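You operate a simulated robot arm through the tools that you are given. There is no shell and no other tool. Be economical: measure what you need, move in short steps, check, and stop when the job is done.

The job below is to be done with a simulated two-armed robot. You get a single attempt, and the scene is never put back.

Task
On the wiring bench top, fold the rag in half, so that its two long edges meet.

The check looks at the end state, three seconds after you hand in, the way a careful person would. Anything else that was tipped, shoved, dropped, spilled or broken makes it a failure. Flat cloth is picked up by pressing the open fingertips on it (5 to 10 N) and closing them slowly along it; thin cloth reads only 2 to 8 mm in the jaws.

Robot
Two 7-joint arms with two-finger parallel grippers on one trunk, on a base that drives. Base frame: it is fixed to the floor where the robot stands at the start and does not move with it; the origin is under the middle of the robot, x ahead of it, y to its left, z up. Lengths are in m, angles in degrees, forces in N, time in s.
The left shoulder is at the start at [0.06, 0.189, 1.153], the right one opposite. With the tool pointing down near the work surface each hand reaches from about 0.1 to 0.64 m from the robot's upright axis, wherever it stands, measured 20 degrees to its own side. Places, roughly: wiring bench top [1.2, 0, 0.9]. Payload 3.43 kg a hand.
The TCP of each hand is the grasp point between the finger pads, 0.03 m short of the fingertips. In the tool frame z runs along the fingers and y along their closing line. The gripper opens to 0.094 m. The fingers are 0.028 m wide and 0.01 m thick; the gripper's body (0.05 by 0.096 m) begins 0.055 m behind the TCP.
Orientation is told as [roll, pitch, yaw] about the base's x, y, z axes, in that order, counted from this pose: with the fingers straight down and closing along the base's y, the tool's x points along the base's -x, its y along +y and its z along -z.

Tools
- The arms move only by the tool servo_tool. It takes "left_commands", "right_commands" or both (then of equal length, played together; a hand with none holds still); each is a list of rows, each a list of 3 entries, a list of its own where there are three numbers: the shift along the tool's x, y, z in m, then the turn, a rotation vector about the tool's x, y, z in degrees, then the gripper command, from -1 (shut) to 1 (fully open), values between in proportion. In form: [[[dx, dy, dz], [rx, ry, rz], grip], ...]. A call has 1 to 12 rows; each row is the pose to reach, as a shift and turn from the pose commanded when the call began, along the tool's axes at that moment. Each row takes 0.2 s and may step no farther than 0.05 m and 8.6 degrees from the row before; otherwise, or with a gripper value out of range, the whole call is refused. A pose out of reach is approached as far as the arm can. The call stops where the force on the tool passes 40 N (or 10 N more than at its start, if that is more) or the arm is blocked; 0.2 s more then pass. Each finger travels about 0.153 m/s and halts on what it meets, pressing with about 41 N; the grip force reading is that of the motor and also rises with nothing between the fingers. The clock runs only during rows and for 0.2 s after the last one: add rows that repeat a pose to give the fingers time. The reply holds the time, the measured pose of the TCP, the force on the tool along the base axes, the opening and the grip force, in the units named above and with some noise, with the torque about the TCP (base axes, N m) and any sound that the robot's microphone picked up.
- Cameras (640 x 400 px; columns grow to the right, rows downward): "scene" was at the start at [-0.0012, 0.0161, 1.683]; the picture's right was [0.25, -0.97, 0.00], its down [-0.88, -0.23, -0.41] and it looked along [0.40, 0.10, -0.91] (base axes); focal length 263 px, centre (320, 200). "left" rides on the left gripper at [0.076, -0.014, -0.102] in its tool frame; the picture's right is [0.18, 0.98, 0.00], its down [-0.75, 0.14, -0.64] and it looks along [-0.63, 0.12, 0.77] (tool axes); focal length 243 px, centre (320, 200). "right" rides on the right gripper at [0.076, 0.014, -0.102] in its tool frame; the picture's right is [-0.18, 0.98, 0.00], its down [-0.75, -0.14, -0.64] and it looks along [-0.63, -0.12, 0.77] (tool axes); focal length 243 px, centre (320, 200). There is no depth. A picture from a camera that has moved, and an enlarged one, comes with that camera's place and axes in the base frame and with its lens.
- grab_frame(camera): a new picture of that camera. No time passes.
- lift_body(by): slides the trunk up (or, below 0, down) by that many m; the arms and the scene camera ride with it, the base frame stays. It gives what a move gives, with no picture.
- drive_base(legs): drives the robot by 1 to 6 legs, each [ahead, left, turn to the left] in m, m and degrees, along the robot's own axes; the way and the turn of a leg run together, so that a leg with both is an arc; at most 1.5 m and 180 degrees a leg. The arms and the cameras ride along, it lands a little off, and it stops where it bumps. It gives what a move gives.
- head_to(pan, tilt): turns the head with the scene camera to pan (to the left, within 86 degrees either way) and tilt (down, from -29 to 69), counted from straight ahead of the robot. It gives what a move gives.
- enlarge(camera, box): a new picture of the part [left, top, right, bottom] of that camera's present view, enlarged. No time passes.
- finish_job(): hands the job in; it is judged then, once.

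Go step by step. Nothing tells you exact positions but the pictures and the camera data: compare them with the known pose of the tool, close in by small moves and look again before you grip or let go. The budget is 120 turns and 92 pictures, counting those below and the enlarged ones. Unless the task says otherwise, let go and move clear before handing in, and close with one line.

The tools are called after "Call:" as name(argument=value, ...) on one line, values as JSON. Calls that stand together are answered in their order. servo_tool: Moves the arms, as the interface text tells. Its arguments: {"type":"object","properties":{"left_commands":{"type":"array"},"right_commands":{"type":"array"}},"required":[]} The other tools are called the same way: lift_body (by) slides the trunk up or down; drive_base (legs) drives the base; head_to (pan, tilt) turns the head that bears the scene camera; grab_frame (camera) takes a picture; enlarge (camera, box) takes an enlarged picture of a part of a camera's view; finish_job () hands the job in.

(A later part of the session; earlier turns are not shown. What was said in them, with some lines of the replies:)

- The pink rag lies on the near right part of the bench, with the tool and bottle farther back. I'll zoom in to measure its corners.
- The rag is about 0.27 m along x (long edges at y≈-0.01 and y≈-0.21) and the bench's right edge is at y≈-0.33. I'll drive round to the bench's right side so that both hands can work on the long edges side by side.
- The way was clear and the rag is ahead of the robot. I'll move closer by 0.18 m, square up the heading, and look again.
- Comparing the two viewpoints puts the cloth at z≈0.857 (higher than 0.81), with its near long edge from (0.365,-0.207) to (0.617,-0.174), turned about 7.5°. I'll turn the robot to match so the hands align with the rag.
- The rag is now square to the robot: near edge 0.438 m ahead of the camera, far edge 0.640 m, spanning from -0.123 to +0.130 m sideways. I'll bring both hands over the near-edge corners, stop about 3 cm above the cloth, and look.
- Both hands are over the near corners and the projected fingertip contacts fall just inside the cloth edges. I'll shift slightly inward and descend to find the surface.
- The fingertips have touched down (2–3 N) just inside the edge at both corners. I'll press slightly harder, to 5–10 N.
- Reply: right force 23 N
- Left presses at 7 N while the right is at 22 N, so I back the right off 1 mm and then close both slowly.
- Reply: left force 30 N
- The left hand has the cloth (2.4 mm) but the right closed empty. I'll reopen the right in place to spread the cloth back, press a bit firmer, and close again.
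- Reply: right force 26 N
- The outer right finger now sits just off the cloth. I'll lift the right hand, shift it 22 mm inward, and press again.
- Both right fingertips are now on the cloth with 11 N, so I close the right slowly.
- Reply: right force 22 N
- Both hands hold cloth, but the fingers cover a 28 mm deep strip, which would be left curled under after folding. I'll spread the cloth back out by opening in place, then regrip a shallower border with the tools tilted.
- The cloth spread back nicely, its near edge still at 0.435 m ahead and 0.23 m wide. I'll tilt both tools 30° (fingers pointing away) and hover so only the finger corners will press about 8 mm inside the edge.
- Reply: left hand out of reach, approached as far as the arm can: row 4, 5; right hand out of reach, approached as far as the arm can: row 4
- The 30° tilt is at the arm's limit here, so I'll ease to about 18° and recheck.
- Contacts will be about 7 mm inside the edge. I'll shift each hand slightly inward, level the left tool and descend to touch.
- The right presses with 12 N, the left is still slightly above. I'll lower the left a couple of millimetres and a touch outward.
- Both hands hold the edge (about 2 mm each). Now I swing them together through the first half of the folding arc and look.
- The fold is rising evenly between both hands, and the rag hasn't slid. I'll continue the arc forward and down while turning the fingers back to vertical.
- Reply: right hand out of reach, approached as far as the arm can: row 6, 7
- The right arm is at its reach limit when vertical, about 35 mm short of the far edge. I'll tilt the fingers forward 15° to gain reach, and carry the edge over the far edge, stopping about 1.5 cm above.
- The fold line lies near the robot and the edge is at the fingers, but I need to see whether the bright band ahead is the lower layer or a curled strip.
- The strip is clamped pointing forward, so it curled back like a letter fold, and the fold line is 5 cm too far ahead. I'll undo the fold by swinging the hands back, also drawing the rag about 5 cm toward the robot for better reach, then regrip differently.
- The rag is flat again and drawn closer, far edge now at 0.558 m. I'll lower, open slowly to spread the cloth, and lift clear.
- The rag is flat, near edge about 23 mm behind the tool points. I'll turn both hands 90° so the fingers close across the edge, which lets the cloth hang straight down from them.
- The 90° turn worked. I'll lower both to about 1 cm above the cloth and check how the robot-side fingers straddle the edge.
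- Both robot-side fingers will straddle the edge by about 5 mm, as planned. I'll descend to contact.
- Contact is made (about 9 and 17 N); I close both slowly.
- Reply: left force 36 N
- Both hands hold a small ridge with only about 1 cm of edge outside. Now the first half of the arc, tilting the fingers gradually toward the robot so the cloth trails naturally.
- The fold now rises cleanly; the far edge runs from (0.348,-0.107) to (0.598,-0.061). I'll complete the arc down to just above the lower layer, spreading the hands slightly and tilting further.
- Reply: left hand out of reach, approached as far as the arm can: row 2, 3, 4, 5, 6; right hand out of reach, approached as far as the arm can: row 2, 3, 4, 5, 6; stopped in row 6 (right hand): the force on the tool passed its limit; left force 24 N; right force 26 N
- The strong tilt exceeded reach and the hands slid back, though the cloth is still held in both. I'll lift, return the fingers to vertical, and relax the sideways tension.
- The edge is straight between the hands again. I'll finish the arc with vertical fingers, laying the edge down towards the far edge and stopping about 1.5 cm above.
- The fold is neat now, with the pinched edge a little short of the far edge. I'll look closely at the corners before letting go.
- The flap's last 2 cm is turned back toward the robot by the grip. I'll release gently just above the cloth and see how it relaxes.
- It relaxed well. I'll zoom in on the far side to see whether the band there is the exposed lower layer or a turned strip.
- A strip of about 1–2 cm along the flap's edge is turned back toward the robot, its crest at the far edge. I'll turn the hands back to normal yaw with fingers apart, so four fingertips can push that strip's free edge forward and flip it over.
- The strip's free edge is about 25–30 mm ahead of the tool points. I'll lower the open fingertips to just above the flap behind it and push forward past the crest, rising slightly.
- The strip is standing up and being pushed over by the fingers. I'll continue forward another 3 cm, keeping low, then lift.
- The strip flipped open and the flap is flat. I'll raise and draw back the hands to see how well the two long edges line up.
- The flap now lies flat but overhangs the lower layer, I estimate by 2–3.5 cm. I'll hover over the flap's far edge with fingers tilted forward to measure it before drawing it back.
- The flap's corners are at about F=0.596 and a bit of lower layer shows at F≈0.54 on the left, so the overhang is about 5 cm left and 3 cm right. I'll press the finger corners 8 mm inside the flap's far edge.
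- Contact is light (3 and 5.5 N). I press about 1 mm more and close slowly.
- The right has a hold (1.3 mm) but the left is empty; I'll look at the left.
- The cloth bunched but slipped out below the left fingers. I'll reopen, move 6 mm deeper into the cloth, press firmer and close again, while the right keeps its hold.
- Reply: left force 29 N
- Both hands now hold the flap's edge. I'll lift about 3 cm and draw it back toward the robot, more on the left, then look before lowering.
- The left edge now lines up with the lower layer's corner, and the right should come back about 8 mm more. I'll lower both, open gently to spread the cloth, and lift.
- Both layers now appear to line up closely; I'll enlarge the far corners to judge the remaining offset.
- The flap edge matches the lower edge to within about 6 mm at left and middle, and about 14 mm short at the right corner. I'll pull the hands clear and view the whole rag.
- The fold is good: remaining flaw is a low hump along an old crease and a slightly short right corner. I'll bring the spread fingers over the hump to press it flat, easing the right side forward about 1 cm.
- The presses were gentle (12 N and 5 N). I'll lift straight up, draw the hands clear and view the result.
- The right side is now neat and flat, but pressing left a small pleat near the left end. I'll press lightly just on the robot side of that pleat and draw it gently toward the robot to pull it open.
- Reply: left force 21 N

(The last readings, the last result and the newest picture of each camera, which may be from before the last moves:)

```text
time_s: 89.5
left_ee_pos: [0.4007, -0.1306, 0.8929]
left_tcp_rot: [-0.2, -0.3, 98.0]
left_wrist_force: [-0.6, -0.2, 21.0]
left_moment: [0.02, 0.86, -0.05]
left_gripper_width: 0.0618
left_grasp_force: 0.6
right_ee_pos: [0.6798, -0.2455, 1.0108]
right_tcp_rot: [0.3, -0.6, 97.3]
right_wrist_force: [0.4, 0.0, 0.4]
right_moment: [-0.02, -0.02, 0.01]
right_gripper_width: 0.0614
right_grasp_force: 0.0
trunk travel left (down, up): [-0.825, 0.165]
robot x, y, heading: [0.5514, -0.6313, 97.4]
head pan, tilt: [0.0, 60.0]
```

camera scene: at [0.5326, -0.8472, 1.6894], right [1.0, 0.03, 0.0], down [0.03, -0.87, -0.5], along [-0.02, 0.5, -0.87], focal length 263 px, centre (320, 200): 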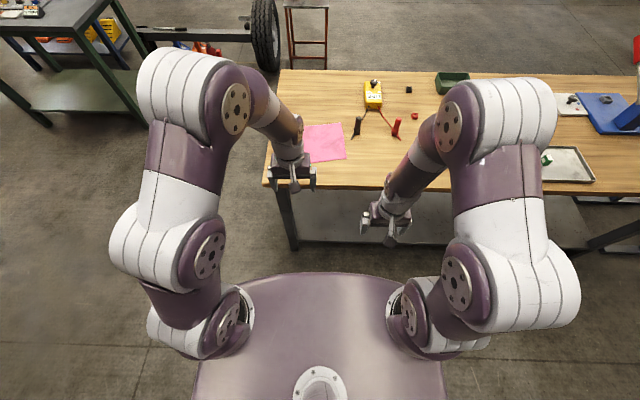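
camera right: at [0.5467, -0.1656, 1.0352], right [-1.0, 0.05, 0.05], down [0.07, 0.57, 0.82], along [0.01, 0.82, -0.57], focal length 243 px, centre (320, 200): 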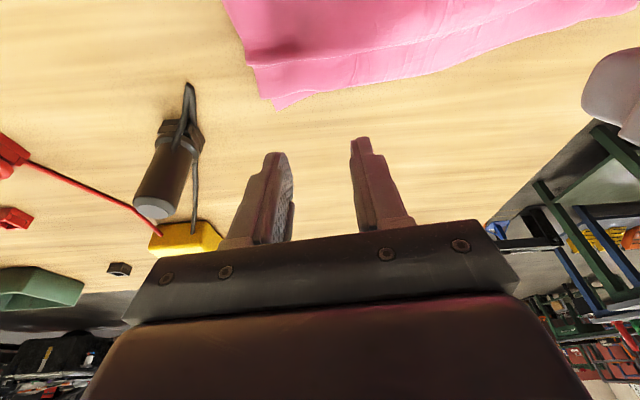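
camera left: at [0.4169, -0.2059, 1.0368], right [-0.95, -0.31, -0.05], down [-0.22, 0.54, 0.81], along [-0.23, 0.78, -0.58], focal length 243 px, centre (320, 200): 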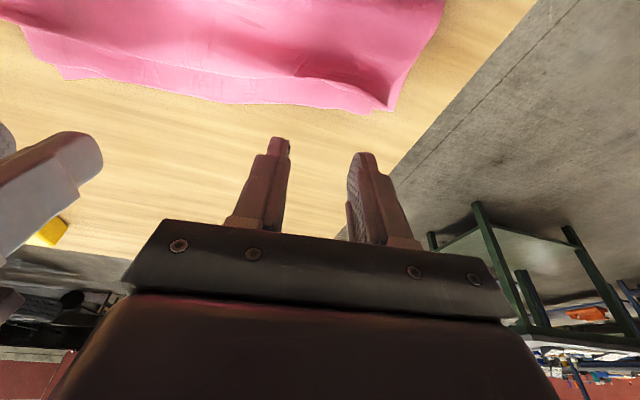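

The press is at 21 N, so I ease off about 1 mm, draw back 18 mm, then lift and retreat.

Call:
servo_tool(left_commands=[[[0, 0, -0.0012], [0, 0, 0], 0.3], [[0.006, 0, -0.0012], [0, 0, 0], 0.3], [[0.012, 0, -0.0012], [0, 0, 0], 0.3], [[0.018, 0, -0.0012], [0, 0, 0], 0.3], [[0.018, 0, -0.02], [0, 0, 0], 0.3], [[0.018, 0, -0.06], [0, 0, 0], 0.3], [[0.05, 0.03, -0.08], [0, 0, 0], 0.3], [[0.08, 0.06, -0.1], [0, 0, 0], 0.3], [[0.12, 0.08, -0.12], [0, 0, 0], 0.3], [[0.16, 0.1, -0.12], [0, 0, 0], 0.3]])

Call:
enlarge(camera="scene", box=[275, 170, 365, 226])

```text
time_s: 91.7
left_ee_pos: [0.3206, -0.3029, 1.01]
left_tcp_rot: [-0.2, -0.1, 98.0]
left_wrist_force: [0.3, -0.3, 0.2]
left_moment: [0.01, -0.05, -0.01]
left_gripper_width: 0.0612
left_grasp_force: 0.0
right_ee_pos: [0.6788, -0.2444, 1.0112]
right_tcp_rot: [0.3, -0.4, 97.3]
right_wrist_force: [0.7, 0.5, 0.7]
right_moment: [0.02, -0.01, 0.02]
right_gripper_width: 0.0612
right_grasp_force: 0.1
trunk travel left (down, up): [-0.825, 0.165]
robot x, y, heading: [0.5465, -0.6343, 97.6]
head pan, tilt: [0.0, 60.0]
```

```text
7.11 times, centred on (320, 198) of scene
camera zoom: at [0.5482, -0.6253, 1.6894], right [0.99, 0.13, 0.0], down [0.11, -0.86, -0.5], along [-0.07, 0.5, -0.87], focal length 1869 px, centre (320, 214)
```

zoom: 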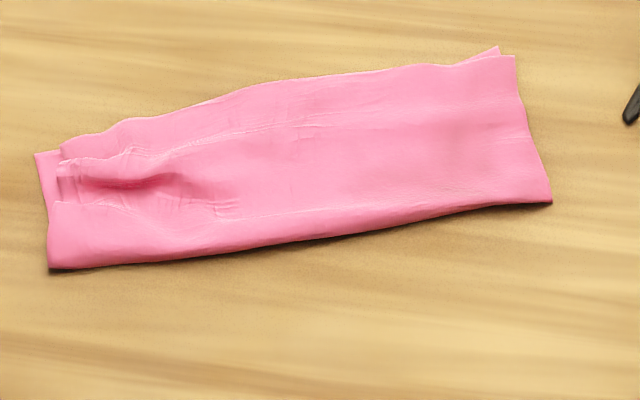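

The edges still meet well along the whole length; only a small surface wrinkle is left near the left end. I'll take a last overall look to confirm nothing else was disturbed.

Call:
grab_frame(camera="scene")

```text
2 pictures are left
camera scene: at [0.5482, -0.6253, 1.6894], right [0.99, 0.13, 0.0], down [0.11, -0.86, -0.5], along [-0.07, 0.5, -0.87], focal length 263 px, centre (320, 200)
```

scene: 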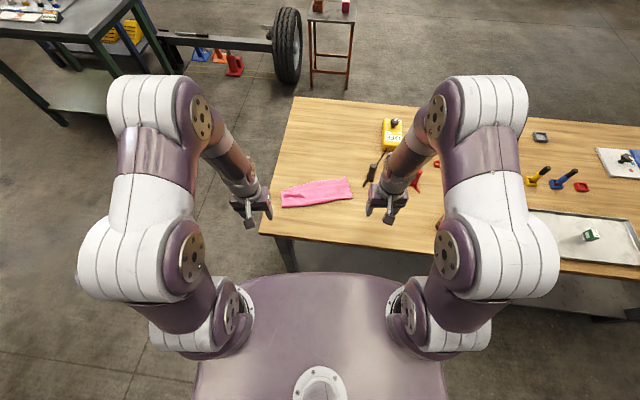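

The rag is folded in half and both hands are clear of it. In this last view, nothing else on the bench looks moved, so I'm handing in.

Call:
finish_job()

```text
The job is handed in.
```

I folded the rag in half so that its two long edges meet to within roughly 1 cm; a small wrinkle is left near the left end, and in the last picture nothing else on the bench looked disturbed.
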